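You operate a simulated robot arm through the tools that you are given. There is no shell and no other tool. Be economical: measure what you need, move in short steps, check, and stop when the job is done.

You run a simulated two-armed robot. Do the job below in one go: nothing can be reset, and whatever is moved stays where it is left.

TASK
Fit the large drum in the seeder and switch it on again.
Fine: switch the seeder off before you open its cover; lay the old drum in the rack on the cabinet and close the cover before you switch on; leave vacuum, start and the blue flap alone. Where these are worked on the way, their far stop is far enough and under half their travel is too little: seeder cover.

The check looks at the end state, three seconds after you hand in, the way a careful person would. Anything else that was tipped, shoved, dropped, spilled or broken makes it a failure. Lids that push on must go on centred and level and be pressed home; caps that screw on are set level and turned clockwise until they are tight.

THE ROBOT
Two 7-joint arms with two-finger parallel grippers on one trunk, on a base that drives. Base frame: it is fixed to the floor where the robot stands at the start and does not move with it; the origin is under the middle of the robot, x ahead of it, y to its left, z up. Units: mm, rad, N and s.
The left shoulder is at the start at [50, 165, 1194], the right one opposite. With the tool pointing down near the work surface each hand reaches from about 200 to 680 mm from the robot's upright axis, wherever it stands, measured 20 degrees to its own side. Places, roughly: seed drum [750, 1250, 1250]; seeder cover [800, 100, 1100]; seeder flap [600, 400, 1000]; seeder power switch [500, -100, 900]; seeder start button [500, -200, 900]; seeder vacuum knob [500, -200, 1000]. Payload 3.91 kg a hand.
The TCP of each hand is the grasp point between the finger pads, 30 mm short of the fingertips. In the tool frame z runs along the fingers and y along their closing line. Largest opening 110 mm; finger width 20, thickness 10; the body of the gripper, 48 by 112 mm, starts 55 mm behind the TCP.
Orientation is that of the tool frame in the base frame, as a unit quaternion [x, y, z, w]. With the fingers straight down and closing along the base's y, the tool's x points along the base's -x, its y along +y and its z along -z.

THE INTERFACE
- The arms move only by the tool arm_command. It takes "left_plan", "right_plan" or both (then of equal length, played together; a hand with none holds still); each is text: rows parted by semicolons, each of 7 numbers parted by spaces: the shift along the tool's x, y, z in mm, then the turn, a rotation vector about the tool's x, y, z in rad, then the gripper command, from -1 (shut) to 1 (fully open), values between in proportion. In form: x y z wx wy wz hand; .... A call has 1 to 12 rows; each row shifts and turns the commanded pose from where the row before left it, along the tool's axes as they then stand. Rows are played at 5 a second. More than 50 mm and 0.15 rad between two rows, or a gripper value outside its range, and nothing of the call is played. Where a pose cannot be reached the arm comes as near as it can. A force on the tool above 90 N (or 10 N above the force at the start of the call, whichever is more), or a blocked arm, ends the call early, and 0.2 s more pass. Each finger travels about 45 mm/s and halts on what it meets, pressing with about 33 N; the grip force reading is that of the motor and also rises with nothing between the fingers. The clock runs only during rows and for 0.2 s after the last one: add rows that do not move to give the fingers time. The reply holds the time, the measured pose of the TCP, the force on the tool along the base axes, the opening and the grip force, in the units named above and with some noise, with the torque about the TCP (base axes, N m) and any sound that the robot's microphone picked up, and new pictures: "views" is both (left out), scene, wrist or none (wrist: the cameras of the hands that moved).
- Cameras (640 x 400 px; columns grow to the right, rows downward): "scene" is now at [123, 3.7, 1394.6]; the picture's right is [0.05, -1.00, 0.00], its down [-0.26, -0.01, -0.97] and it looks along [0.97, 0.05, -0.26] (base axes); focal length 214 px, centre (320, 200). "left" rides on the left gripper at [72, -17, -103] in its tool frame; the picture's right is [0.23, 0.97, 0.00], its down [-0.76, 0.18, -0.62] and it looks along [-0.61, 0.14, 0.78] (tool axes); focal length 222 px, centre (320, 200). "right" rides on the right gripper at [72, 17, -103] in its tool frame; the picture's right is [-0.23, 0.97, 0.00], its down [-0.76, -0.18, -0.62] and it looks along [-0.61, -0.14, 0.78] (tool axes); focal length 222 px, centre (320, 200). There is no depth. A picture from a camera that has moved, and an enlarged one, comes with that camera's place and axes in the base frame and with its lens.
- slide_trunk(by): slides the trunk up (or, below 0, down) by that many mm; the arms and the scene camera ride with it, the base frame stays. It gives what a move gives, with no picture.
- steer(legs): drives the robot by 1 to 6 legs, each [ahead, left, turn to the left] in mm, mm and rad, along the robot's own axes; the way and the turn of a leg run together, so that a leg with both is an arc; at most 1500 mm and 3.142 rad a leg. The arms and the cameras ride along, it lands a little off, and it stops where it bumps. It gives what a move gives, and a new picture of the scene camera.
- turn_head(pan, tilt): turns the head with the scene camera to pan (to the left, within 1.396 rad either way) and tilt (down, from -0.506 to 1.204), counted from straight ahead of the robot. It gives what a move gives, and a new picture of the scene camera.
- close_up(camera, box): a new picture of the part [left, top, right, bottom] of that camera's present view, enlarged. No time passes.
- hand_in(): hands the job in; it is judged then, once.

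Go step by step. Nothing tells you exact positions but the pictures and the camera data: compare them with the known pose of the tool, close in by small moves and look again before you grip or let go. The budget is 120 turns and 260 pictures, counting those below and the enlarged ones. Unless the task says otherwise, let go and move clear before handing in, and close with one line.

The tools are called after "Emit:" as a command line: name --argument value ..., lists and objects as JSON in quotes. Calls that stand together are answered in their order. arm_command: Moves the arms, as the interface text tells. Its arguments: {"type":"object","properties":{"left_plan":{"type":"string"},"right_plan":{"type":"string"},"views":{"type":"string","enum":["both","scene","wrist","none"]}},"required":[]} The other tools are called the same way: slide_trunk (by) slides the trunk up or down; steer (legs) drives the base; turn_head (pan, tilt) turns the head that bears the scene camera; close_up (camera, box) takes an enlarged picture of a part of a camera's view; hand_in () hands the job in.

At the start:

```text
time_s: 0.0
left_tcp_pos: [376.1, 179.1, 1430.6]
left_tcp_rot: [0.001, 1.0, -0.001, 0.0]
left_ft_force: [-0.1, 0.3, 0.2]
left_ft_torque: [-0.01, 0.02, -0.01]
left_gripper_width: 110.0
left_grip_force: 0.1
right_tcp_pos: [338.4, -97.2, 1397.2]
right_tcp_rot: [0.0, 1.0, 0.002, 0.001]
right_ft_force: [0.7, -0.4, -0.7]
right_ft_torque: [-0.07, 0.0, -0.02]
right_gripper_width: 110.0
right_grip_force: 0.0
trunk travel left (down, up): [-414.0, 89.0]
robot x, y, heading: [-0.8, 1.2, -0.003]
head pan, tilt: [0.047, 0.26]
```

scene: 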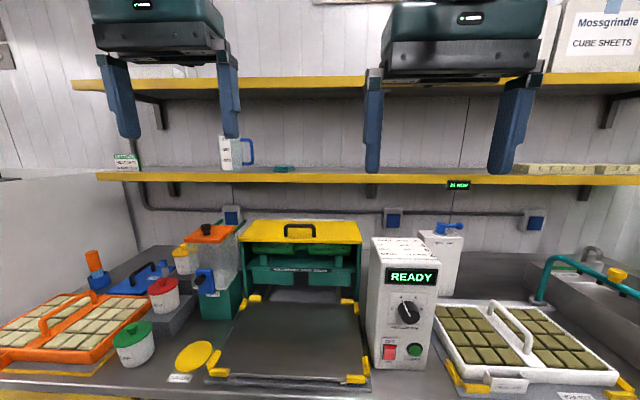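
right: 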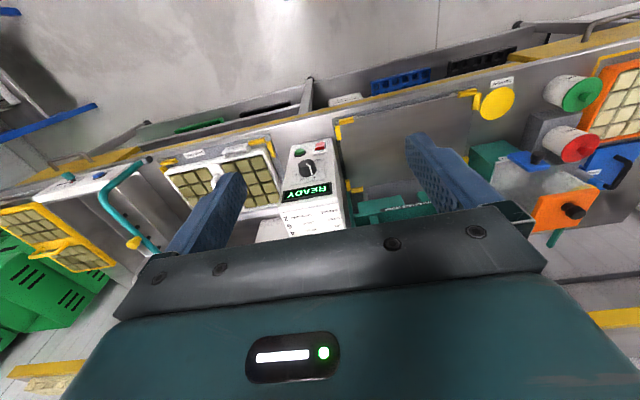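
left: 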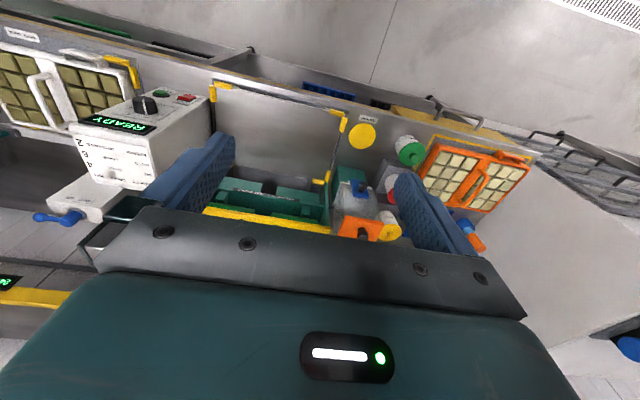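

I see the seeder with its yellow cover with a black handle, and the control box with a red power switch, green start button and black knob. I'll look closer, and look left for the cabinet with the drums.

Emit:
close_up --camera "scene" --box '[200, 200, 460, 390]'

Emit:
turn_head --pan 1.1 --tilt 0.3

```text
2.11 times, centred on (330, 295) of scene
camera zoom: at [123.0, 3.7, 1394.6], right [0.05, -1.0, 0.0], down [-0.26, -0.01, -0.97], along [0.97, 0.05, -0.26], focal length 452 px, centre (299, 0)
```

zoom: 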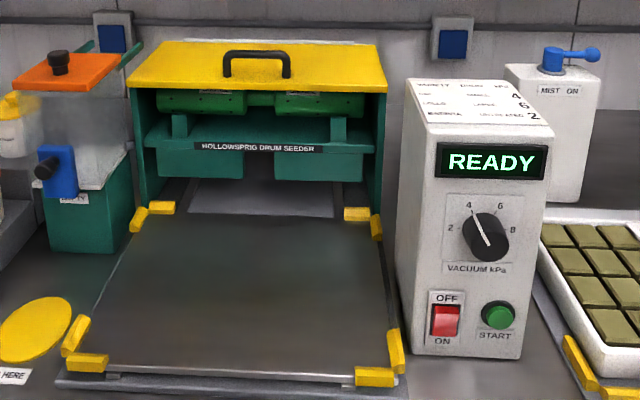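

```text
time_s: 1.3
left_tcp_pos: [375.7, 179.1, 1430.9]
left_tcp_rot: [0.0, 1.0, 0.0, 0.0]
left_ft_force: [-0.7, -0.1, 0.0]
left_ft_torque: [-0.01, 0.01, 0.0]
left_gripper_width: 110.0
left_grip_force: 0.0
right_tcp_pos: [339.0, -97.4, 1397.2]
right_tcp_rot: [0.0, 1.0, 0.001, 0.0]
right_ft_force: [-0.7, 0.4, -0.4]
right_ft_torque: [0.0, -0.01, -0.02]
right_gripper_width: 110.0
right_grip_force: 0.1
trunk travel left (down, up): [-414.0, 89.0]
robot x, y, heading: [2.9, 2.9, 0.003]
head pan, tilt: [1.1, 0.3]
camera scene: at [72.2, 82.5, 1390.8], right [0.89, -0.45, 0.0], down [-0.13, -0.26, -0.96], along [0.43, 0.85, -0.3], focal length 214 px, centre (320, 200)
```

scene: 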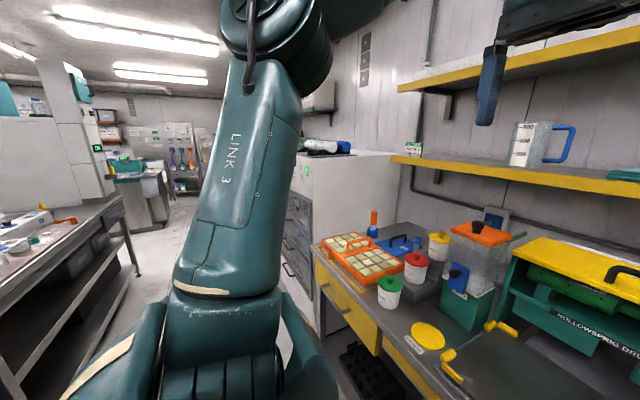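

The cabinet is to the left behind the left arm. I'll drive left to look at it squarely.

Emit:
steer --legs '[[0, 1000, 0]]'

Emit:
turn_head --pan 0.1 --tilt 0.35

```text
time_s: 10.4
left_tcp_pos: [378.3, 1182.5, 1431.3]
left_tcp_rot: [0.002, 1.0, 0.0, 0.0]
left_ft_force: [0.0, 0.3, 1.0]
left_ft_torque: [0.0, -0.04, 0.0]
left_gripper_width: 110.0
left_grip_force: 0.1
right_tcp_pos: [340.3, 905.0, 1396.7]
right_tcp_rot: [0.003, 1.0, 0.0, 0.0]
right_ft_force: [-0.7, -0.6, 0.5]
right_ft_torque: [-0.01, -0.05, -0.04]
right_gripper_width: 110.1
right_grip_force: 0.1
trunk travel left (down, up): [-414.0, 89.0]
robot x, y, heading: [1.7, 1006.9, -0.006]
head pan, tilt: [1.1, 0.3]
camera scene: at [74.2, 1086.6, 1390.8], right [0.89, -0.46, 0.0], down [-0.14, -0.26, -0.96], along [0.44, 0.85, -0.3], focal length 214 px, centre (320, 200)
```

scene: 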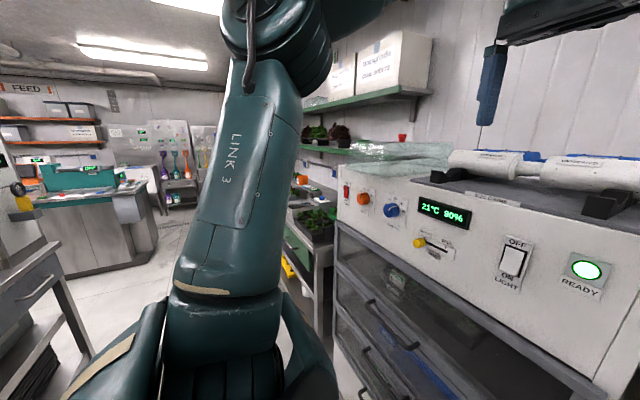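

```text
time_s: 11.7
left_tcp_pos: [378.7, 1182.8, 1431.1]
left_tcp_rot: [0.002, 1.0, 0.0, 0.0]
left_ft_force: [0.3, 0.2, -0.4]
left_ft_torque: [0.0, -0.01, 0.01]
left_gripper_width: 109.9
left_grip_force: 0.1
right_tcp_pos: [340.8, 905.2, 1395.9]
right_tcp_rot: [0.002, 1.0, 0.001, 0.0]
right_ft_force: [0.0, -0.3, -0.1]
right_ft_torque: [0.0, 0.01, 0.03]
right_gripper_width: 110.1
right_grip_force: 0.0
trunk travel left (down, up): [-414.0, 89.0]
robot x, y, heading: [1.3, 1004.3, -0.002]
head pan, tilt: [0.099, 0.351]
camera scene: at [124.2, 1012.5, 1386.1], right [0.1, -1.0, 0.0], down [-0.34, -0.03, -0.94], along [0.93, 0.09, -0.34], focal length 214 px, centre (320, 200)
```

scene: 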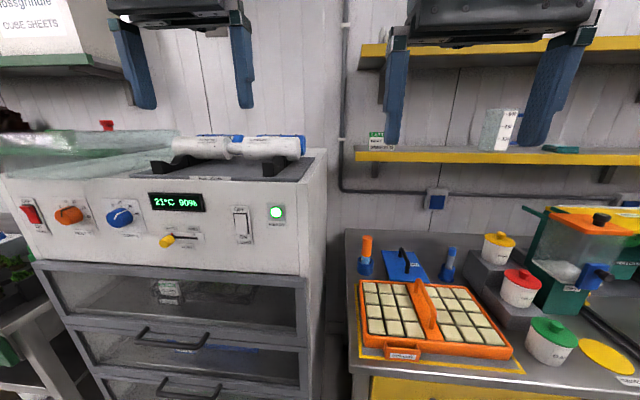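

Emit:
close_up --camera "scene" --box '[130, 110, 340, 240]'

Emit:
close_up --camera "left" --box '[0, 0, 640, 400]'

```text
3.05 times, centred on (235, 175) of scene
camera zoom: at [124.2, 1012.5, 1386.1], right [0.1, -1.0, 0.0], down [-0.34, -0.03, -0.94], along [0.93, 0.09, -0.34], focal length 654 px, centre (579, 276)
```

zoom: 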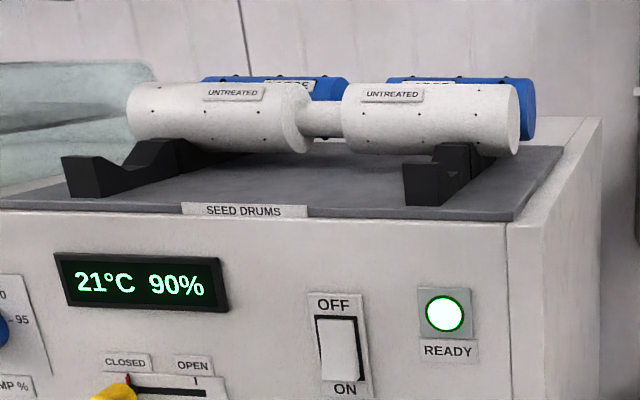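

```text
1.00 times, centred on (320, 200) of left (not enlarged: the box is as wide or as high as the picture)
camera zoom: at [306.1, 1164.4, 1534.7], right [-0.22, 0.97, 0.0], down [0.76, 0.18, 0.62], along [0.61, 0.14, -0.78], focal length 222 px, centre (320, 200)
```

zoom: 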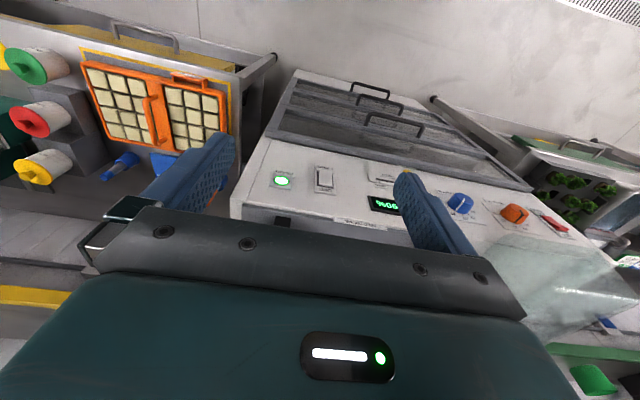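

The rack on the cabinet holds a white "UNTREATED" drum and behind it a blue "LARGE" drum, with apparently an empty front notch. I'll raise the trunk and look from above.

Emit:
slide_trunk --by 85

Emit:
steer --legs '[[0, 200, 0]]'

Emit:
turn_head --pan 0.0 --tilt 0.45

Emit:
close_up --camera "scene" --box '[180, 80, 460, 260]'

```text
time_s: 12.9
left_tcp_pos: [379.5, 1181.0, 1515.2]
left_tcp_rot: [0.002, 1.0, 0.0, 0.0]
left_ft_force: [-0.3, 0.7, 0.0]
left_ft_torque: [-0.02, -0.02, -0.04]
left_gripper_width: 109.8
left_grip_force: 0.0
right_tcp_pos: [339.5, 904.1, 1482.7]
right_tcp_rot: [0.003, 1.0, 0.001, 0.001]
right_ft_force: [0.6, -0.6, 0.0]
right_ft_torque: [0.01, -0.01, -0.01]
right_gripper_width: 110.0
right_grip_force: 0.2
trunk travel left (down, up): [-499.0, 4.0]
robot x, y, heading: [1.0, 999.9, -0.001]
head pan, tilt: [0.099, 0.351]
```

```text
time_s: 15.3
left_tcp_pos: [378.3, 1386.1, 1516.6]
left_tcp_rot: [0.001, 1.0, 0.0, -0.001]
left_ft_force: [1.1, 0.3, 0.5]
left_ft_torque: [-0.01, 0.02, 0.01]
left_gripper_width: 110.2
left_grip_force: 0.0
right_tcp_pos: [341.5, 1109.7, 1480.3]
right_tcp_rot: [0.002, 1.0, 0.001, 0.0]
right_ft_force: [1.0, -0.4, -0.2]
right_ft_torque: [0.0, 0.01, -0.02]
right_gripper_width: 110.1
right_grip_force: 0.1
trunk travel left (down, up): [-499.0, 4.0]
robot x, y, heading: [1.9, 1207.0, -0.005]
head pan, tilt: [0.099, 0.351]
camera scene: at [124.8, 1216.7, 1471.1], right [0.1, -1.0, 0.0], down [-0.34, -0.03, -0.94], along [0.93, 0.09, -0.34], focal length 214 px, centre (320, 200)
```

scene: 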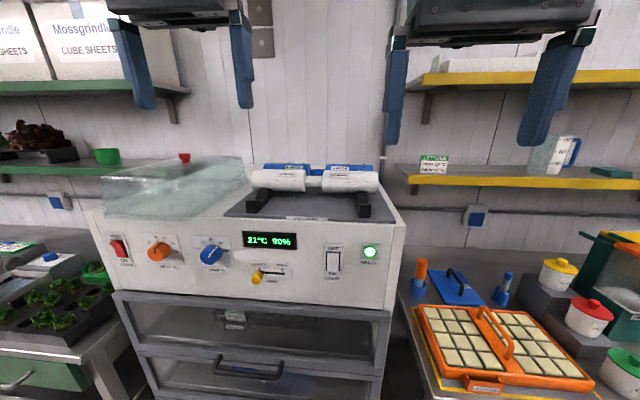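

```text
time_s: 16.0
left_tcp_pos: [379.6, 1386.5, 1515.0]
left_tcp_rot: [0.001, 1.0, 0.0, 0.0]
left_ft_force: [0.8, 0.3, -0.2]
left_ft_torque: [-0.01, -0.01, 0.0]
left_gripper_width: 110.0
left_grip_force: 0.1
right_tcp_pos: [341.5, 1110.0, 1480.4]
right_tcp_rot: [0.001, 1.0, 0.001, 0.0]
right_ft_force: [0.6, 0.3, -0.5]
right_ft_torque: [0.01, 0.02, 0.0]
right_gripper_width: 110.2
right_grip_force: 0.0
trunk travel left (down, up): [-499.0, 4.0]
robot x, y, heading: [4.6, 1208.8, -0.002]
head pan, tilt: [0.0, 0.45]
camera scene: at [124.0, 1207.5, 1461.9], right [0.0, -1.0, 0.0], down [-0.43, 0.0, -0.9], along [0.9, 0.0, -0.43], focal length 214 px, centre (320, 200)
```

scene: 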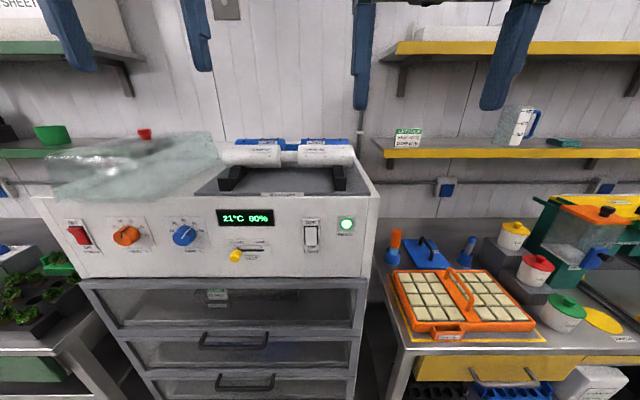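

```text
2.22 times, centred on (320, 170) of scene
camera zoom: at [124.0, 1207.5, 1461.9], right [0.0, -1.0, 0.0], down [-0.43, 0.0, -0.9], along [0.9, 0.0, -0.43], focal length 477 px, centre (320, 267)
```

zoom: 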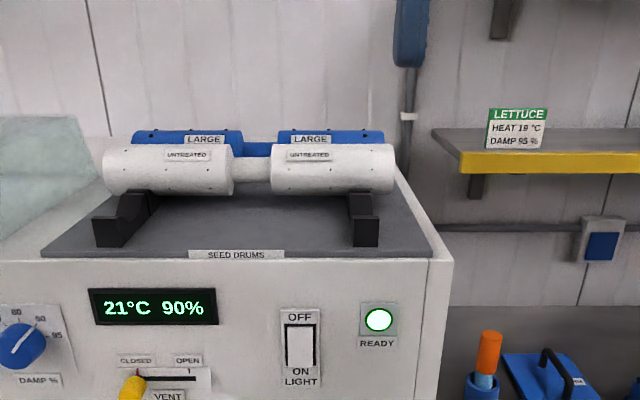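

The drums are dumbbell-shaped with a neck to grip in the middle. I'll use the left wrist camera to look down on the rack.

Emit:
arm_command --left_plan "-30 -40 0 0 0 0 1;-30 -40 0 0 0 0 1;-30 -40 0 0 0 0 1;0 0 0 0 0 0 1" --views "wrist"

```text
time_s: 17.0
left_tcp_pos: [454.0, 1270.0, 1493.2]
left_tcp_rot: [0.001, 1.0, -0.001, 0.002]
left_ft_force: [0.0, -0.1, 0.2]
left_ft_torque: [0.0, -0.03, 0.01]
left_gripper_width: 109.8
left_grip_force: 0.0
left hand out of reach, approached as far as the arm can: row 2, 3
right_tcp_pos: [339.7, 1110.6, 1482.7]
right_tcp_rot: [0.002, 1.0, 0.0, -0.001]
right_ft_force: [0.2, 0.8, 0.3]
right_ft_torque: [-0.01, -0.02, 0.01]
right_gripper_width: 110.2
right_grip_force: 0.1
trunk travel left (down, up): [-499.0, 4.0]
robot x, y, heading: [3.6, 1212.2, -0.002]
head pan, tilt: [0.0, 0.45]
camera left: at [380.8, 1252.7, 1596.8], right [-0.23, 0.97, 0.0], down [0.76, 0.18, 0.63], along [0.61, 0.14, -0.78], focal length 222 px, centre (320, 200)
```

left: 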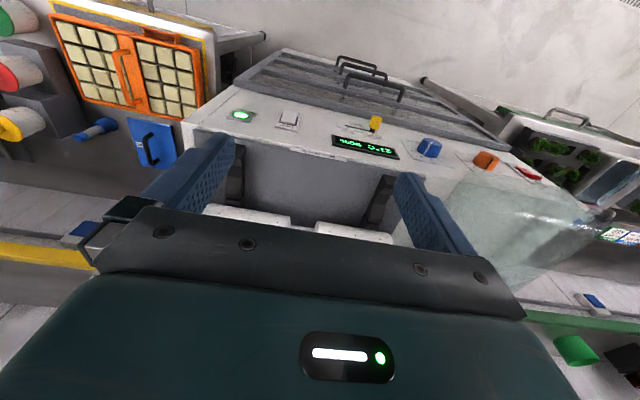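

Triangulating, the cabinet's front is at about x=550, top z≈1271, white drum near [708, 1297, 1318]. I'll drive ahead a bit and turn the left hand 90° for a look from the side.

Emit:
steer --legs '[[160, -80, 0]]'

Emit:
arm_command --left_plan "0 0 0 0 0 0.15 1;0 0 0 0 0 0.15 1;0 0 0 0 0 0.15 1;0 0 0 0 0 0.15 1;0 0 0 0 0 0.15 1;0 0 0 0 0 0.15 1;0 0 0 0 0 0.15 1;0 0 0 0 0 0.15 1;0 0 0 0 0 0.15 1;0 0 0 0 0 0.15 1;0 0 0 0 0 0.07 1;0 0 0 0 0 0 1" --views "wrist"

```text
time_s: 18.5
left_tcp_pos: [613.2, 1189.9, 1494.5]
left_tcp_rot: [0.0, 1.0, -0.001, 0.001]
left_ft_force: [0.3, 0.7, 0.1]
left_ft_torque: [0.0, 0.02, -0.01]
left_gripper_width: 110.0
left_grip_force: 0.1
right_tcp_pos: [499.9, 1028.7, 1481.6]
right_tcp_rot: [0.0, 1.0, 0.001, 0.0]
right_ft_force: [-0.1, -0.1, -0.4]
right_ft_torque: [0.06, 0.0, -0.02]
right_gripper_width: 110.0
right_grip_force: 0.1
trunk travel left (down, up): [-499.0, 4.0]
robot x, y, heading: [160.3, 1129.1, 0.001]
head pan, tilt: [0.0, 0.45]
camera scene: at [283.2, 1127.2, 1461.8], right [0.0, -1.0, 0.0], down [-0.44, 0.0, -0.9], along [0.9, 0.0, -0.44], focal length 214 px, centre (320, 200)
```

scene: 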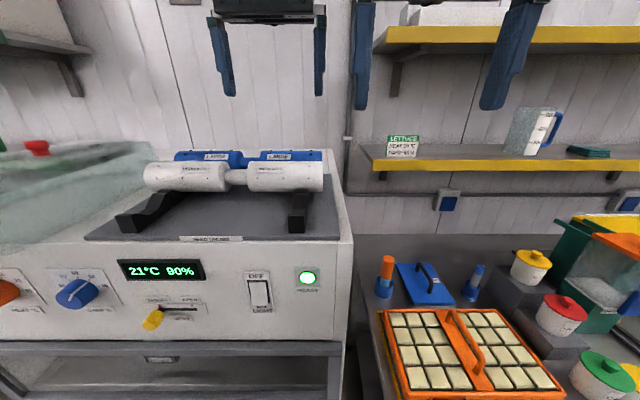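

```text
time_s: 21.1
left_tcp_pos: [461.7, 1154.0, 1368.6]
left_tcp_rot: [0.706, 0.708, 0.0, 0.001]
left_ft_force: [0.0, -0.7, 0.0]
left_ft_torque: [-0.02, 0.0, 0.0]
left_gripper_width: 110.0
left_grip_force: 0.1
left hand out of reach, approached as far as the arm can: row 3, 4, 5, 6, 7, 8, 9, 10, 11
right_tcp_pos: [499.7, 1031.1, 1480.2]
right_tcp_rot: [-0.001, 1.0, 0.001, -0.001]
right_ft_force: [0.6, 0.5, 0.0]
right_ft_torque: [0.02, -0.01, 0.0]
right_gripper_width: 110.1
right_grip_force: 0.1
trunk travel left (down, up): [-499.0, 4.0]
robot x, y, heading: [161.5, 1127.9, 0.002]
head pan, tilt: [0.0, 0.45]
camera left: at [444.5, 1225.7, 1474.0], right [0.97, 0.23, 0.0], down [0.18, -0.76, 0.63], along [0.15, -0.61, -0.78], focal length 222 px, centre (320, 200)
```

left: 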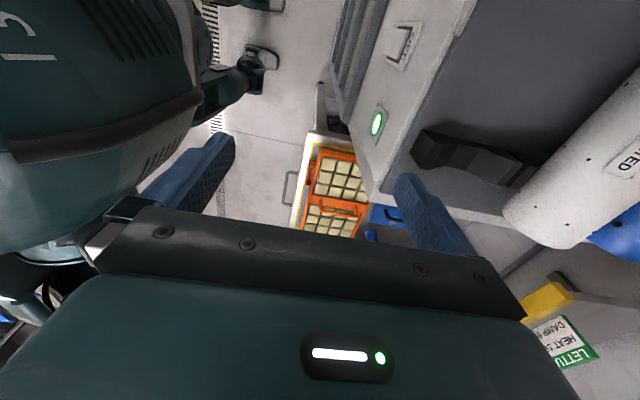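

Turning that way runs into an arm limit. I'll turn back and on to the other side instead.

Emit:
arm_command --left_plan "0 0 0 0 0 -0.15 1;0 0 0 0 0 -0.15 1;0 0 0 0 0 -0.15 1;0 0 0 0 0 -0.15 1;0 0 0 0 0 -0.15 1;0 0 0 0 0 -0.15 1;0 0 0 0 0 -0.15 1;0 0 0 0 0 -0.15 1;0 0 0 0 0 -0.15 1;0 0 0 0 0 -0.15 1;0 0 0 0 0 -0.07 1;0 0 0 0 0 0 1" --views "none"

Emit:
arm_command --left_plan "0 0 0 0 0 -0.15 1;0 0 0 0 0 -0.15 1;0 0 0 0 0 -0.15 1;0 0 0 0 0 -0.15 1;0 0 0 0 0 -0.15 1;0 0 0 0 0 -0.15 1;0 0 0 0 0 -0.15 1;0 0 0 0 0 -0.15 1;0 0 0 0 0 -0.15 1;0 0 0 0 0 -0.15 1;0 0 0 0 0 -0.07 1;0 0 0 0 0 0 1" --views "wrist"

```text
time_s: 23.7
left_tcp_pos: [462.2, 1154.3, 1370.5]
left_tcp_rot: [-0.001, 1.0, 0.0, 0.001]
left_ft_force: [-0.1, 0.2, 0.4]
left_ft_torque: [-0.04, 0.03, 0.0]
left_gripper_width: 110.0
left_grip_force: 0.0
right_tcp_pos: [499.1, 1030.9, 1482.2]
right_tcp_rot: [-0.001, 1.0, 0.001, 0.001]
right_ft_force: [0.4, 0.4, -0.3]
right_ft_torque: [0.01, -0.06, 0.0]
right_gripper_width: 109.9
right_grip_force: 0.1
trunk travel left (down, up): [-499.0, 4.0]
robot x, y, heading: [157.7, 1127.7, 0.003]
head pan, tilt: [0.0, 0.45]
```

```text
time_s: 26.3
left_tcp_pos: [461.1, 1153.0, 1370.2]
left_tcp_rot: [-0.707, 0.707, -0.002, 0.0]
left_ft_force: [0.3, 0.3, -0.4]
left_ft_torque: [0.0, 0.01, -0.06]
left_gripper_width: 109.9
left_grip_force: 0.0
right_tcp_pos: [501.4, 1031.3, 1480.3]
right_tcp_rot: [0.001, 1.0, 0.001, 0.0]
right_ft_force: [0.6, -0.3, 0.2]
right_ft_torque: [0.01, -0.01, -0.01]
right_gripper_width: 110.1
right_grip_force: 0.1
trunk travel left (down, up): [-499.0, 4.0]
robot x, y, heading: [161.5, 1126.4, 0.002]
head pan, tilt: [0.0, 0.45]
camera left: at [478.2, 1080.4, 1474.4], right [-0.97, -0.23, 0.0], down [-0.18, 0.76, 0.62], along [-0.14, 0.61, -0.78], focal length 222 px, centre (320, 200)
```

left: 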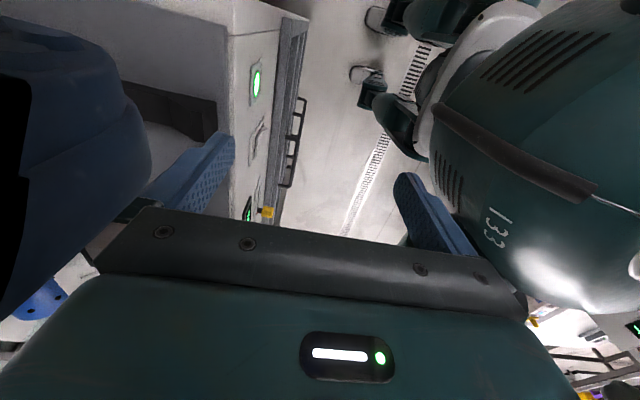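

That side works. I'll raise the left hand and move it ahead for a view along the rack, and pull the right hand back.

Emit:
arm_command --left_plan "0 0 -40 0 0 0 1;0 0 -40 0 0 0 1;-12 -40 0 0 0 0 1;-12 -40 0 0 0 0 1;-13 -40 0 0 0 0 1;0 -39 0 0 0 0 1;0 0 0 0 0 0 1" --right_plan "30 0 0 0 0 0 1;30 0 0 0 0 0 1;30 0 0 0 0 0 1;30 -10 0 0 0 0 1;0 -20 0 0 0 0 1;0 -20 0 0 0 0 1;0 0 0 0 0 0 1" --views "both"

```text
time_s: 26.8
left_tcp_pos: [449.2, 1150.1, 1407.1]
left_tcp_rot: [-0.683, 0.73, 0.016, 0.014]
left_ft_force: [-0.2, 0.0, 0.3]
left_ft_torque: [0.0, -0.01, -0.01]
left_gripper_width: 110.0
left_grip_force: 0.0
right_tcp_pos: [476.9, 1027.7, 1489.5]
right_tcp_rot: [0.027, 0.999, 0.024, 0.015]
right_ft_force: [-0.1, 0.1, -0.6]
right_ft_torque: [0.0, -0.02, 0.02]
right_gripper_width: 109.8
right_grip_force: 0.0
trunk travel left (down, up): [-499.0, 4.0]
robot x, y, heading: [163.2, 1130.3, 0.001]
head pan, tilt: [0.0, 0.45]
stopped in row 2 (left hand): the force on the tool passed its limit at 134 N (the readings are from after the stop); the commanded pose is now the measured one
camera scene: at [281.3, 1126.5, 1462.0], right [0.0, -1.0, 0.0], down [-0.43, 0.0, -0.9], along [0.9, 0.0, -0.43], focal length 214 px, centre (320, 200)
camera right: at [402.5, 1044.5, 1591.2], right [0.28, 0.96, 0.05], down [0.73, -0.25, 0.64], along [0.62, -0.14, -0.77], focal length 222 px, centre (320, 200)
camera left: at [460.6, 1072.1, 1507.2], right [-0.99, -0.16, -0.01], down [-0.13, 0.74, 0.66], along [-0.1, 0.65, -0.76], focal length 222 px, centre (320, 200)
```

scene: 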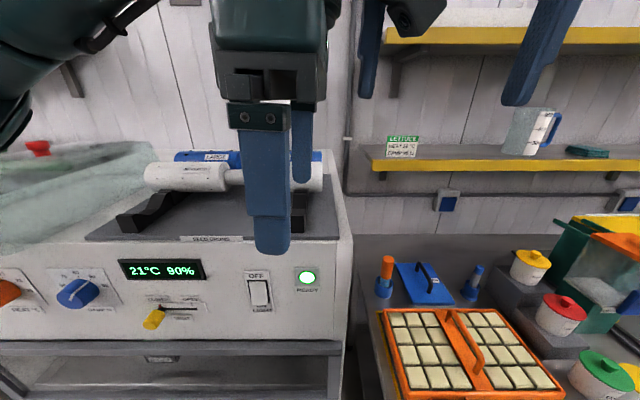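
right: 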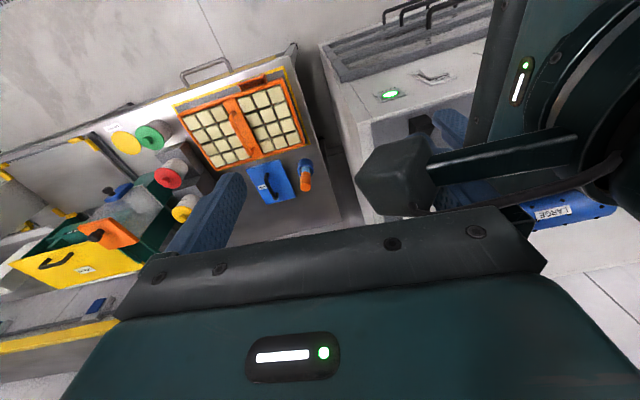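
left: 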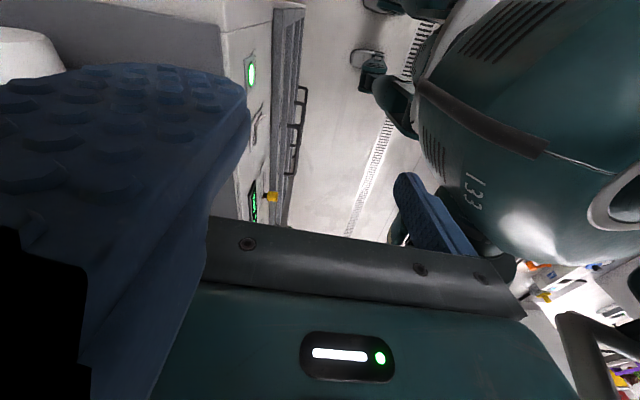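

The left hand's camera touched the right gripper. I'll lower the left hand back and move the right hand away to the right.

Emit:
arm_command --left_plan "0 0 20 0 0 0 1;0 0 20 0 0 0 1;0 0 0 0 0 0 1;0 0 0 0 0 0 1;0 0 0 0 0 0 1;0 0 0 0 0 0 1;0 0 0 0 0 0 1" --right_plan "0 0 0 0 0 0 1;0 0 0 0 0 0 1;0 -30 0 0 0 0 1;0 -40 0 0 0 0 1;0 -40 0 0 0 0 1;0 -30 0 0 0 0 1;0 0 0 0 0 0 1" --views "none"

```text
time_s: 28.4
left_tcp_pos: [450.0, 1154.3, 1364.8]
left_tcp_rot: [-0.683, 0.73, 0.016, 0.013]
left_ft_force: [0.1, -0.7, -0.3]
left_ft_torque: [0.0, 0.01, -0.02]
left_gripper_width: 109.9
left_grip_force: 0.1
right_tcp_pos: [470.6, 888.3, 1482.1]
right_tcp_rot: [0.024, 0.999, 0.024, 0.013]
right_ft_force: [-0.5, 0.6, 1.3]
right_ft_torque: [0.01, -0.01, -0.02]
right_gripper_width: 110.2
right_grip_force: 0.0
trunk travel left (down, up): [-499.0, 4.0]
robot x, y, heading: [163.2, 1131.8, 0.0]
head pan, tilt: [0.0, 0.45]
```

Emit:
arm_command --left_plan "0 0 -40 0.004 0.041 -0.066 1;0 0 -40 0 0 0 1;-10 -40 0 0 0 0 1;-10 -40 0 0 0 0 1;-10 -40 0 0 0 0 1;0 -40 0 0 0 0 1;0 0 0 0 0 0 1" --views "wrist"

```text
time_s: 30.0
left_tcp_pos: [610.3, 1181.3, 1445.8]
left_tcp_rot: [0.707, -0.707, 0.001, -0.001]
left_ft_force: [0.4, -0.3, 0.3]
left_ft_torque: [0.01, 0.02, -0.02]
left_gripper_width: 109.9
left_grip_force: 0.1
right_tcp_pos: [469.4, 889.3, 1482.1]
right_tcp_rot: [0.026, 0.999, 0.024, 0.015]
right_ft_force: [0.4, 0.7, 0.4]
right_ft_torque: [0.01, -0.02, 0.0]
right_gripper_width: 110.2
right_grip_force: 0.0
trunk travel left (down, up): [-499.0, 4.0]
robot x, y, heading: [160.5, 1128.2, 0.0]
head pan, tilt: [0.0, 0.45]
camera left: at [626.7, 1108.1, 1551.1], right [-0.97, -0.23, 0.0], down [-0.18, 0.76, 0.62], along [-0.14, 0.61, -0.78], focal length 222 px, centre (320, 200)
```

left: 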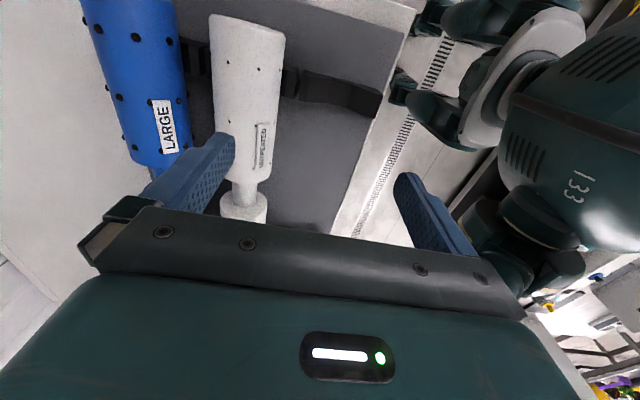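

Emit:
close_up --camera "left" --box '[60, 0, 420, 225]'

```text
1.78 times, centred on (240, 112) of left
camera zoom: at [626.7, 1108.1, 1551.1], right [-0.97, -0.23, 0.0], down [-0.18, 0.76, 0.62], along [-0.14, 0.61, -0.78], focal length 395 px, centre (462, 356)
```

zoom: 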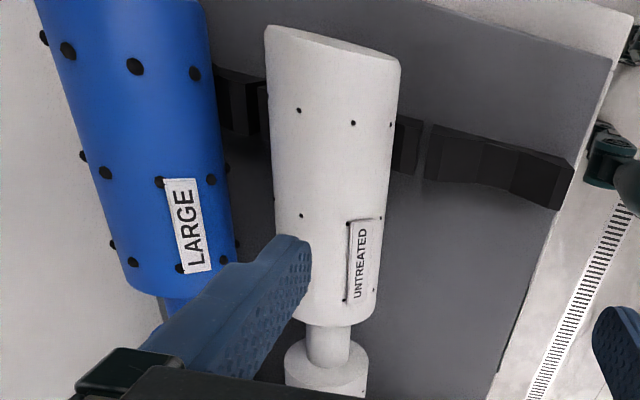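

The blue drum is marked LARGE, the front notch of the rack is empty. Now I return to the seeder to look closely at its cover and switch.

Emit:
steer --legs '[[-160, 0, 0], [0, -1130, 0]]'

Emit:
turn_head --pan 0.0 --tilt 0.6

Emit:
close_up --camera "scene" --box '[180, 60, 460, 240]'

```text
time_s: 41.1
left_tcp_pos: [452.7, 59.5, 1447.4]
left_tcp_rot: [0.709, -0.706, 0.0, 0.0]
left_ft_force: [0.4, -0.7, 0.9]
left_ft_torque: [0.0, 0.03, 0.0]
left_gripper_width: 110.2
left_grip_force: 0.1
right_tcp_pos: [313.5, -231.7, 1482.5]
right_tcp_rot: [0.023, 0.999, 0.023, 0.014]
right_ft_force: [-0.5, -0.5, -0.1]
right_ft_torque: [0.0, -0.02, 0.01]
right_gripper_width: 109.8
right_grip_force: 0.2
trunk travel left (down, up): [-499.0, 4.0]
robot x, y, heading: [1.3, 5.9, 0.007]
head pan, tilt: [0.0, 0.45]
camera scene: at [125.1, 5.7, 1461.8], right [0.0, -1.0, 0.0], down [-0.44, 0.0, -0.9], along [0.9, 0.0, -0.44], focal length 214 px, centre (320, 200)
```

scene: 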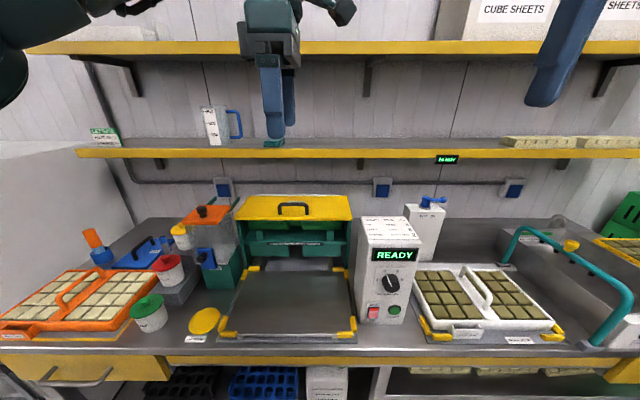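

```text
time_s: 41.8
left_tcp_pos: [452.6, 59.9, 1446.8]
left_tcp_rot: [0.709, -0.705, 0.001, -0.002]
left_ft_force: [0.0, -0.1, -0.4]
left_ft_torque: [0.0, -0.02, -0.01]
left_gripper_width: 109.9
left_grip_force: 0.0
right_tcp_pos: [313.1, -232.4, 1481.9]
right_tcp_rot: [0.023, 0.999, 0.023, 0.015]
right_ft_force: [0.0, 0.8, -0.1]
right_ft_torque: [0.0, 0.02, 0.02]
right_gripper_width: 109.9
right_grip_force: 0.1
trunk travel left (down, up): [-499.0, 4.0]
robot x, y, heading: [5.2, 3.1, 0.011]
head pan, tilt: [0.0, 0.6]
camera scene: at [121.5, 5.7, 1448.3], right [0.0, -1.0, 0.0], down [-0.56, 0.0, -0.83], along [0.83, 0.0, -0.56], focal length 214 px, centre (320, 200)
```

scene: 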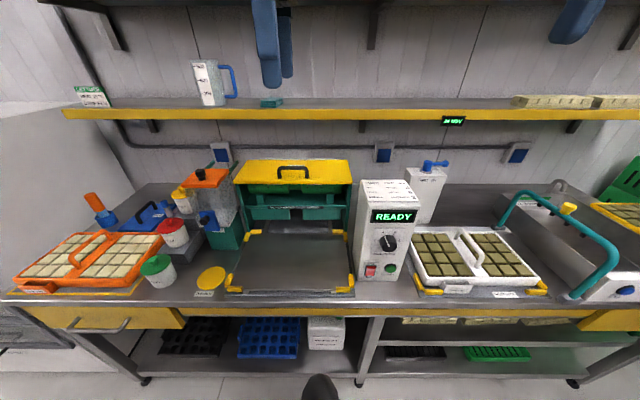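

```text
2.22 times, centred on (320, 150) of scene
camera zoom: at [121.5, 5.7, 1448.3], right [0.0, -1.0, 0.0], down [-0.56, 0.0, -0.83], along [0.83, 0.0, -0.56], focal length 477 px, centre (320, 311)
```

zoom: 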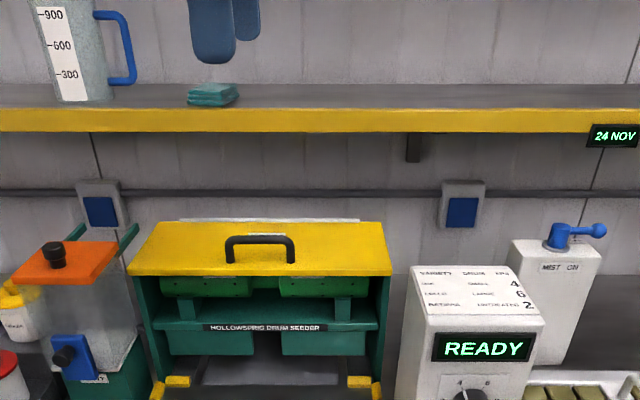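

The control box lists vacuum per drum; I'm to leave that alone. First I'll bring the right hand down, closed and pitched, in front of the power switch to look at it.

Emit:
arm_command --right_plan "0 12 50 0 0 0 -1;0 12 50 0 0 0 -1;0 12 50 0 0 0 -1;0 12 50 0 0 0 -1;0 12 50 0 0 0 -1;0 12 50 0 0 0 -1;0 12 50 0 0 0 -1;0 12 50 0 0 0 -1" --views "none"

Emit:
arm_command --right_plan "0 0 0 0 -0.15 0 -1;0 0 0 0 -0.15 0 -1;0 0 0 0 -0.15 0 -1;0 0 0 0 -0.15 0 -1;0 0 0 0 -0.15 0 -1;0 0 0 0 -0.15 0 -1;0 0 0 0 -0.15 0 -1;0 0 0 0 0 0 -1" --views "both"

```text
refused: row 1 steps farther than a row can; nothing moved
```

```text
time_s: 43.6
left_tcp_pos: [452.2, 60.2, 1447.2]
left_tcp_rot: [0.708, -0.706, 0.001, 0.0]
left_ft_force: [-0.9, 1.1, -1.2]
left_ft_torque: [0.04, -0.02, 0.0]
left_gripper_width: 110.0
left_grip_force: 0.1
right_tcp_pos: [313.6, -232.2, 1483.2]
right_tcp_rot: [0.032, 0.857, 0.009, 0.514]
right_ft_force: [-0.8, -0.4, 0.2]
right_ft_torque: [0.01, 0.04, -0.01]
right_gripper_width: 0.0
right_grip_force: 32.8
trunk travel left (down, up): [-499.0, 4.0]
robot x, y, heading: [3.3, 5.3, 0.007]
head pan, tilt: [0.0, 0.6]
camera scene: at [121.5, 5.8, 1448.3], right [0.0, -1.0, 0.0], down [-0.56, 0.0, -0.83], along [0.83, 0.0, -0.56], focal length 214 px, centre (320, 200)
camera right: at [189.7, -207.7, 1468.3], right [0.15, 0.96, 0.25], down [-0.2, -0.21, 0.96], along [0.97, -0.19, 0.16], focal length 222 px, centre (320, 200)
```

scene: 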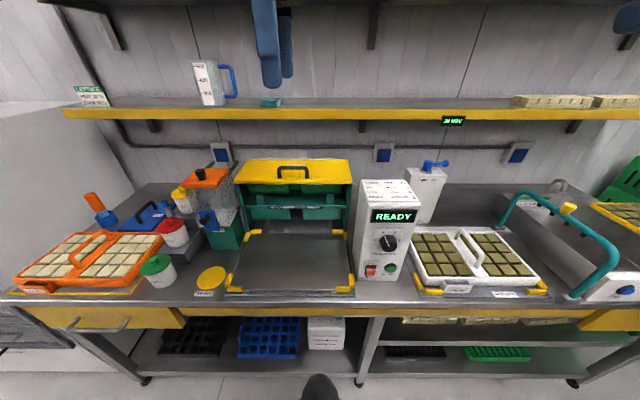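
right: 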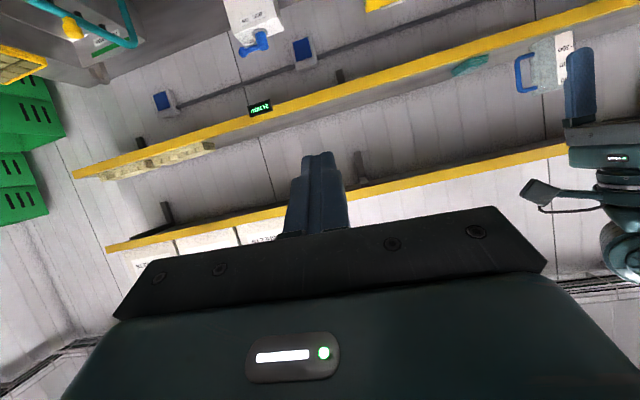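

Emit:
arm_command --right_plan "0 0 0 -0.016 0.03 -0.064 -1;35 9 26.5 0 0 0 -1;35 9 26.5 0 0 0 -1;35 9 26.5 0 0 0 -1;35 9 26.5 0 0 0 -1;35 9 26.5 0 0 0 -1;35 9 26.5 0 0 0 -1;35 9 26.5 0 0 0 -1;35 9 26.5 0 0 0 -1;35 9 26.5 0 0 0 -1;35 9 26.5 0 0 0 -1;0 0 0 0 0 0 -1" --views "both"

```text
time_s: 46.2
left_tcp_pos: [452.2, 59.6, 1447.9]
left_tcp_rot: [0.709, -0.705, 0.0, 0.0]
left_ft_force: [-0.3, -0.4, -0.4]
left_ft_torque: [0.01, -0.01, -0.02]
left_gripper_width: 109.8
left_grip_force: 0.0
right_tcp_pos: [441.7, -124.2, 1115.1]
right_tcp_rot: [0.002, 0.866, 0.0, 0.5]
right_ft_force: [0.0, -0.2, -0.2]
right_ft_torque: [0.0, -0.03, 0.02]
right_gripper_width: 0.1
right_grip_force: 33.0
right hand out of reach, approached as far as the arm can: row 4, 5, 6, 7, 8
trunk travel left (down, up): [-499.0, 4.0]
robot x, y, heading: [1.3, 6.0, 0.006]
head pan, tilt: [0.0, 0.6]
camera scene: at [121.3, 5.3, 1448.3], right [0.0, -1.0, 0.0], down [-0.56, 0.0, -0.83], along [0.83, 0.0, -0.56], focal length 214 px, centre (320, 200)
camera right: at [316.8, -106.3, 1104.2], right [0.11, 0.97, 0.2], down [-0.16, -0.18, 0.97], along [0.98, -0.14, 0.14], focal length 222 px, centre (320, 200)
```

scene: 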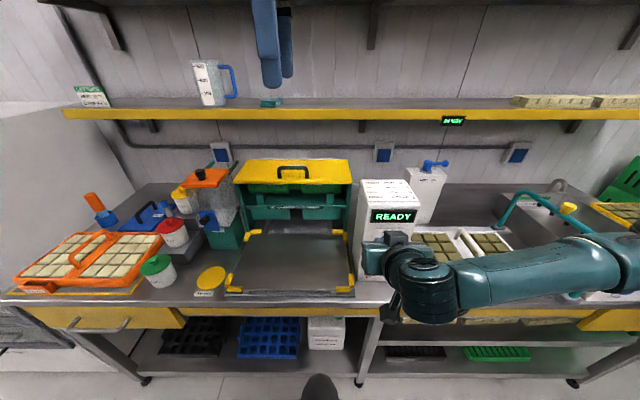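
right: 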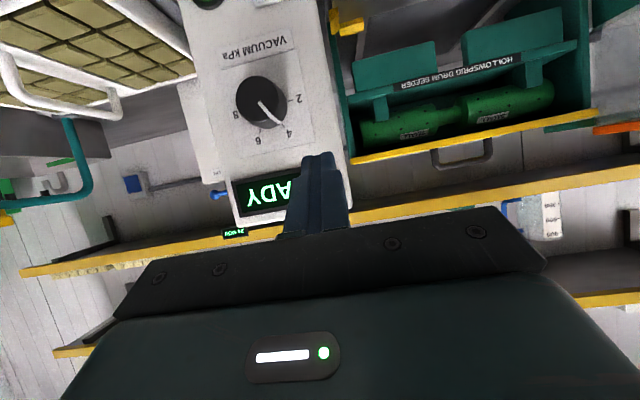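

The box panel seems to be at x≈535 with the switch near z≈918, y≈-150. I lower the right hand in front of it.

Emit:
arm_command --right_plan "38 -6.5 19 0 0 0 -1;38 -6.5 19 0 0 0 -1;38 -6.5 19 0 0 0 -1;38 -6.5 19 0 0 0 -1;0 0 0 0 0 0 -1" --views "both"

```text
time_s: 47.4
left_tcp_pos: [451.0, 60.5, 1447.4]
left_tcp_rot: [0.709, -0.705, 0.0, -0.001]
left_ft_force: [-0.4, -0.5, -0.3]
left_ft_torque: [-0.01, -0.03, -0.02]
left_gripper_width: 109.9
left_grip_force: 0.1
right_tcp_pos: [433.8, -93.0, 981.5]
right_tcp_rot: [0.003, 0.867, -0.004, 0.499]
right_ft_force: [0.1, 0.0, 0.5]
right_ft_torque: [0.0, -0.02, 0.0]
right_gripper_width: 0.0
right_grip_force: 32.7
right hand out of reach, approached as far as the arm can: row 2, 3, 4
trunk travel left (down, up): [-499.0, 4.0]
robot x, y, heading: [6.2, 3.2, 0.007]
head pan, tilt: [0.0, 0.6]
camera scene: at [121.3, 5.3, 1448.3], right [0.0, -1.0, 0.0], down [-0.56, 0.0, -0.83], along [0.83, 0.0, -0.56], focal length 214 px, centre (320, 200)
camera right: at [308.6, -73.1, 971.1], right [0.12, 0.97, 0.19], down [-0.16, -0.17, 0.97], along [0.98, -0.15, 0.13], focal length 222 px, centre (320, 200)
```

scene: 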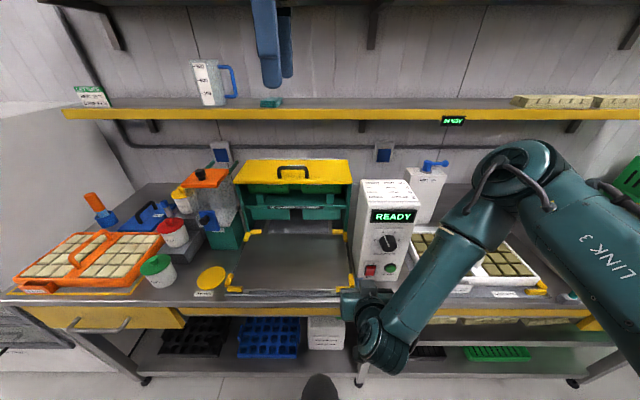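
right: 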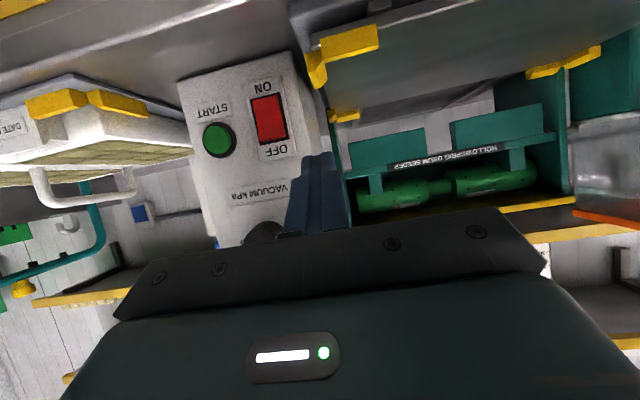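

The raised trunk cramps the arm at this height. I'll lift the right hand and lower the trunk.

Emit:
arm_command --right_plan "-31 -7 -26 0 0 0 -1;-31 -7 -26 0 0 0 -1;-31 -7 -26 0 0 0 -1;-31 -7 -26 0 0 0 -1;-31 -7 -26 0 0 0 -1;-31 -7 -26 0 0 0 -1;0 0 0 0 0 0 -1" --views "none"

Emit:
slide_trunk --by -230

```text
time_s: 49.0
left_tcp_pos: [452.4, 61.5, 1446.0]
left_tcp_rot: [0.708, -0.706, 0.0, 0.001]
left_ft_force: [-1.0, -0.4, 0.6]
left_ft_torque: [0.01, 0.02, 0.04]
left_gripper_width: 110.2
left_grip_force: 0.1
right_tcp_pos: [419.7, -120.8, 1220.5]
right_tcp_rot: [0.0, 0.866, -0.001, 0.5]
right_ft_force: [1.1, -1.2, 0.0]
right_ft_torque: [0.0, -0.02, 0.0]
right_gripper_width: 0.0
right_grip_force: 33.4
right hand out of reach, approached as far as the arm can: row 4, 5, 6
trunk travel left (down, up): [-499.0, 4.0]
robot x, y, heading: [3.0, 4.5, -0.0]
head pan, tilt: [0.0, 0.6]
```

```text
time_s: 51.4
left_tcp_pos: [452.1, 59.6, 1216.6]
left_tcp_rot: [0.708, -0.706, 0.001, 0.0]
left_ft_force: [0.3, 0.2, -0.2]
left_ft_torque: [-0.01, 0.01, -0.02]
left_gripper_width: 109.9
left_grip_force: 0.1
right_tcp_pos: [418.9, -122.1, 990.4]
right_tcp_rot: [0.0, 0.866, -0.001, 0.5]
right_ft_force: [-0.5, 0.9, -0.1]
right_ft_torque: [-0.02, -0.02, -0.01]
right_gripper_width: 0.0
right_grip_force: 33.6
trunk travel left (down, up): [-269.0, 234.0]
robot x, y, heading: [1.6, 8.4, 0.006]
head pan, tilt: [0.0, 0.6]
```

Emit:
arm_command --right_plan "10 -11.5 35 0 0 0 -1;10 -11.5 35 0 0 0 -1;0 0 0 0 0 0 -1" --views "both"

```text
time_s: 52.2
left_tcp_pos: [452.2, 59.9, 1216.3]
left_tcp_rot: [0.708, -0.706, 0.001, -0.001]
left_ft_force: [-0.5, -1.0, 0.0]
left_ft_torque: [0.0, 0.0, -0.01]
left_gripper_width: 109.8
left_grip_force: 0.2
right_tcp_pos: [468.9, -142.0, 937.0]
right_tcp_rot: [0.0, 0.866, -0.001, 0.5]
right_ft_force: [-0.4, 0.0, -0.6]
right_ft_torque: [-0.02, -0.01, 0.02]
right_gripper_width: 0.0
right_grip_force: 32.7
trunk travel left (down, up): [-269.0, 234.0]
robot x, y, heading: [3.2, 7.0, 0.002]
head pan, tilt: [0.0, 0.6]
camera scene: at [121.4, 5.8, 1218.3], right [0.0, -1.0, 0.0], down [-0.56, 0.0, -0.83], along [0.83, 0.0, -0.56], focal length 214 px, centre (320, 200)
camera right: at [343.7, -124.5, 925.8], right [0.11, 0.97, 0.2], down [-0.16, -0.18, 0.97], along [0.98, -0.14, 0.13], focal length 222 px, centre (320, 200)
```

scene: 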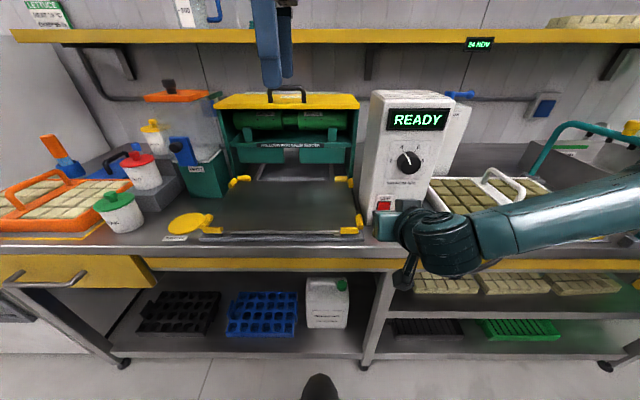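
right: 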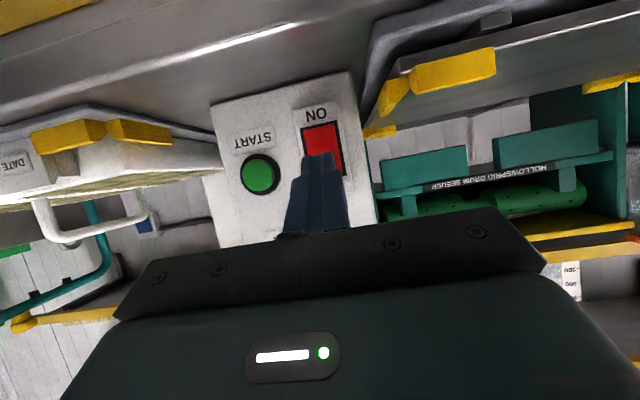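

Fingertip is right in front of the upper (OFF) half. I press forward in small steps.

Emit:
arm_command --right_plan "5.2 3 3 0 0 0 -1;-2.5 0 4.33 0 0 0 -1;-2.5 0 4.33 0 0 0 -1;-2.5 0 4.33 0 0 0 -1;-2.5 0 4.33 0 0 0 -1" --views "both"

```text
time_s: 53.4
left_tcp_pos: [451.7, 61.6, 1215.9]
left_tcp_rot: [0.708, -0.706, 0.0, 0.0]
left_ft_force: [-0.6, 0.3, -0.5]
left_ft_torque: [-0.04, -0.03, 0.0]
left_gripper_width: 110.1
left_grip_force: 0.0
right_tcp_pos: [489.7, -140.6, 931.4]
right_tcp_rot: [-0.001, 0.867, 0.0, 0.499]
right_ft_force: [0.0, -0.4, -0.4]
right_ft_torque: [0.02, -0.02, 0.01]
right_gripper_width: 0.2
right_grip_force: 33.0
trunk travel left (down, up): [-269.0, 234.0]
robot x, y, heading: [2.3, 5.6, 0.005]
head pan, tilt: [0.0, 0.6]
camera scene: at [121.6, 5.7, 1218.3], right [0.0, -1.0, 0.0], down [-0.56, 0.0, -0.83], along [0.83, 0.0, -0.56], focal length 214 px, centre (320, 200)
camera right: at [364.8, -122.4, 920.7], right [0.11, 0.97, 0.2], down [-0.16, -0.18, 0.97], along [0.98, -0.14, 0.13], focal length 222 px, centre (320, 200)
```

scene: 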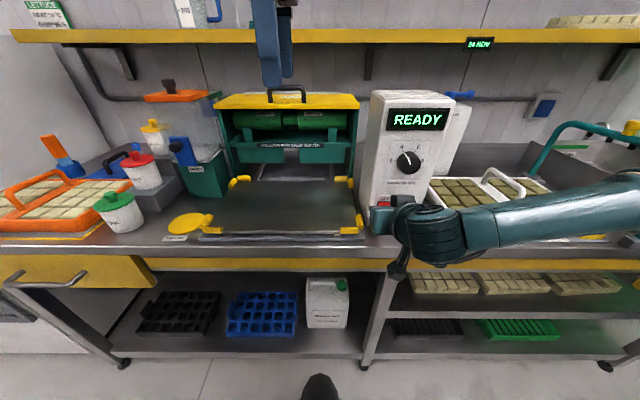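
right: 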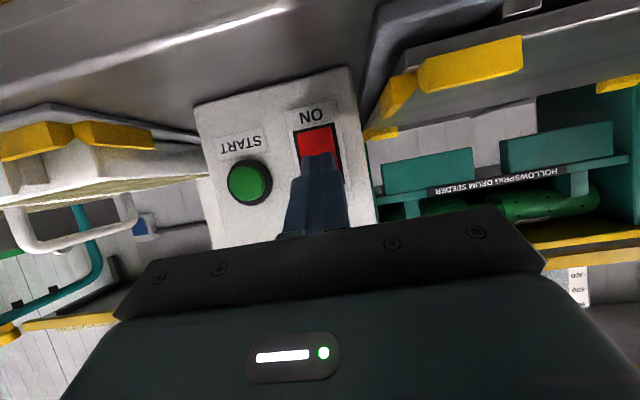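

No contact yet; I continue forward.

Emit:
arm_command --right_plan "-2.5 0 4.33 0 0 0 -1;-2.5 0 4.33 0 0 0 -1;-2.5 0 4.33 0 0 0 -1;-2.5 0 4.33 0 0 0 -1" --views "scene"

Emit:
close_up --camera "scene" --box '[350, 80, 480, 250]'

```text
time_s: 54.4
left_tcp_pos: [444.2, 58.5, 1220.6]
left_tcp_rot: [0.708, -0.706, 0.003, -0.004]
left_ft_force: [-0.1, -0.3, -0.4]
left_ft_torque: [0.01, -0.02, -0.03]
left_gripper_width: 110.2
left_grip_force: 0.0
right_tcp_pos: [497.8, -140.0, 931.9]
right_tcp_rot: [-0.002, 0.867, 0.001, 0.498]
right_ft_force: [-67.9, -11.8, 7.2]
right_ft_torque: [0.11, 0.26, -0.4]
right_gripper_width: 0.0
right_grip_force: 33.5
trunk travel left (down, up): [-269.0, 234.0]
robot x, y, heading: [1.6, 4.2, 0.005]
head pan, tilt: [0.0, 0.6]
camera scene: at [113.5, 4.4, 1219.2], right [0.0, -1.0, 0.0], down [-0.56, 0.0, -0.83], along [0.83, 0.0, -0.56], focal length 214 px, centre (320, 200)
```

scene: 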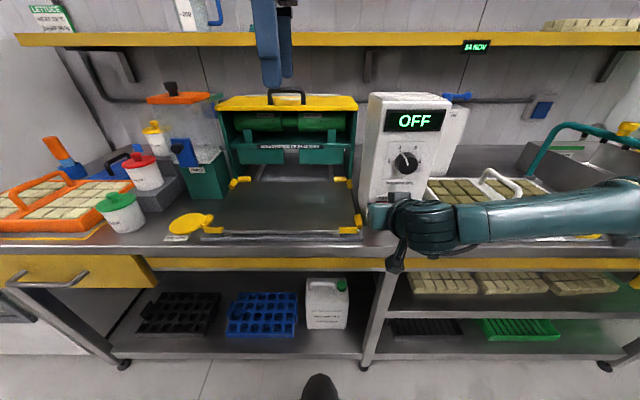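

```text
2.35 times, centred on (415, 165) of scene
camera zoom: at [113.5, 4.4, 1219.2], right [0.0, -1.0, 0.0], down [-0.56, 0.0, -0.83], along [0.83, 0.0, -0.56], focal length 505 px, centre (96, 282)
```

zoom: 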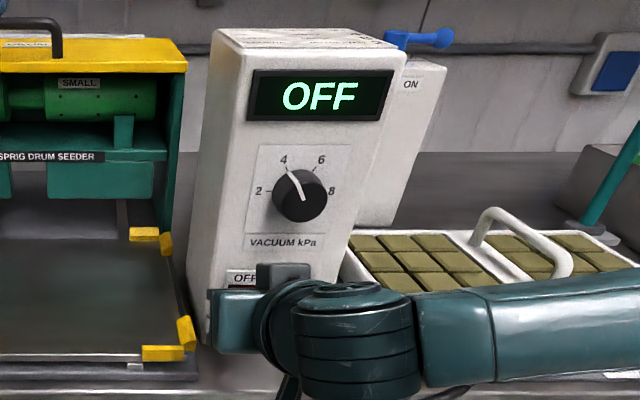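

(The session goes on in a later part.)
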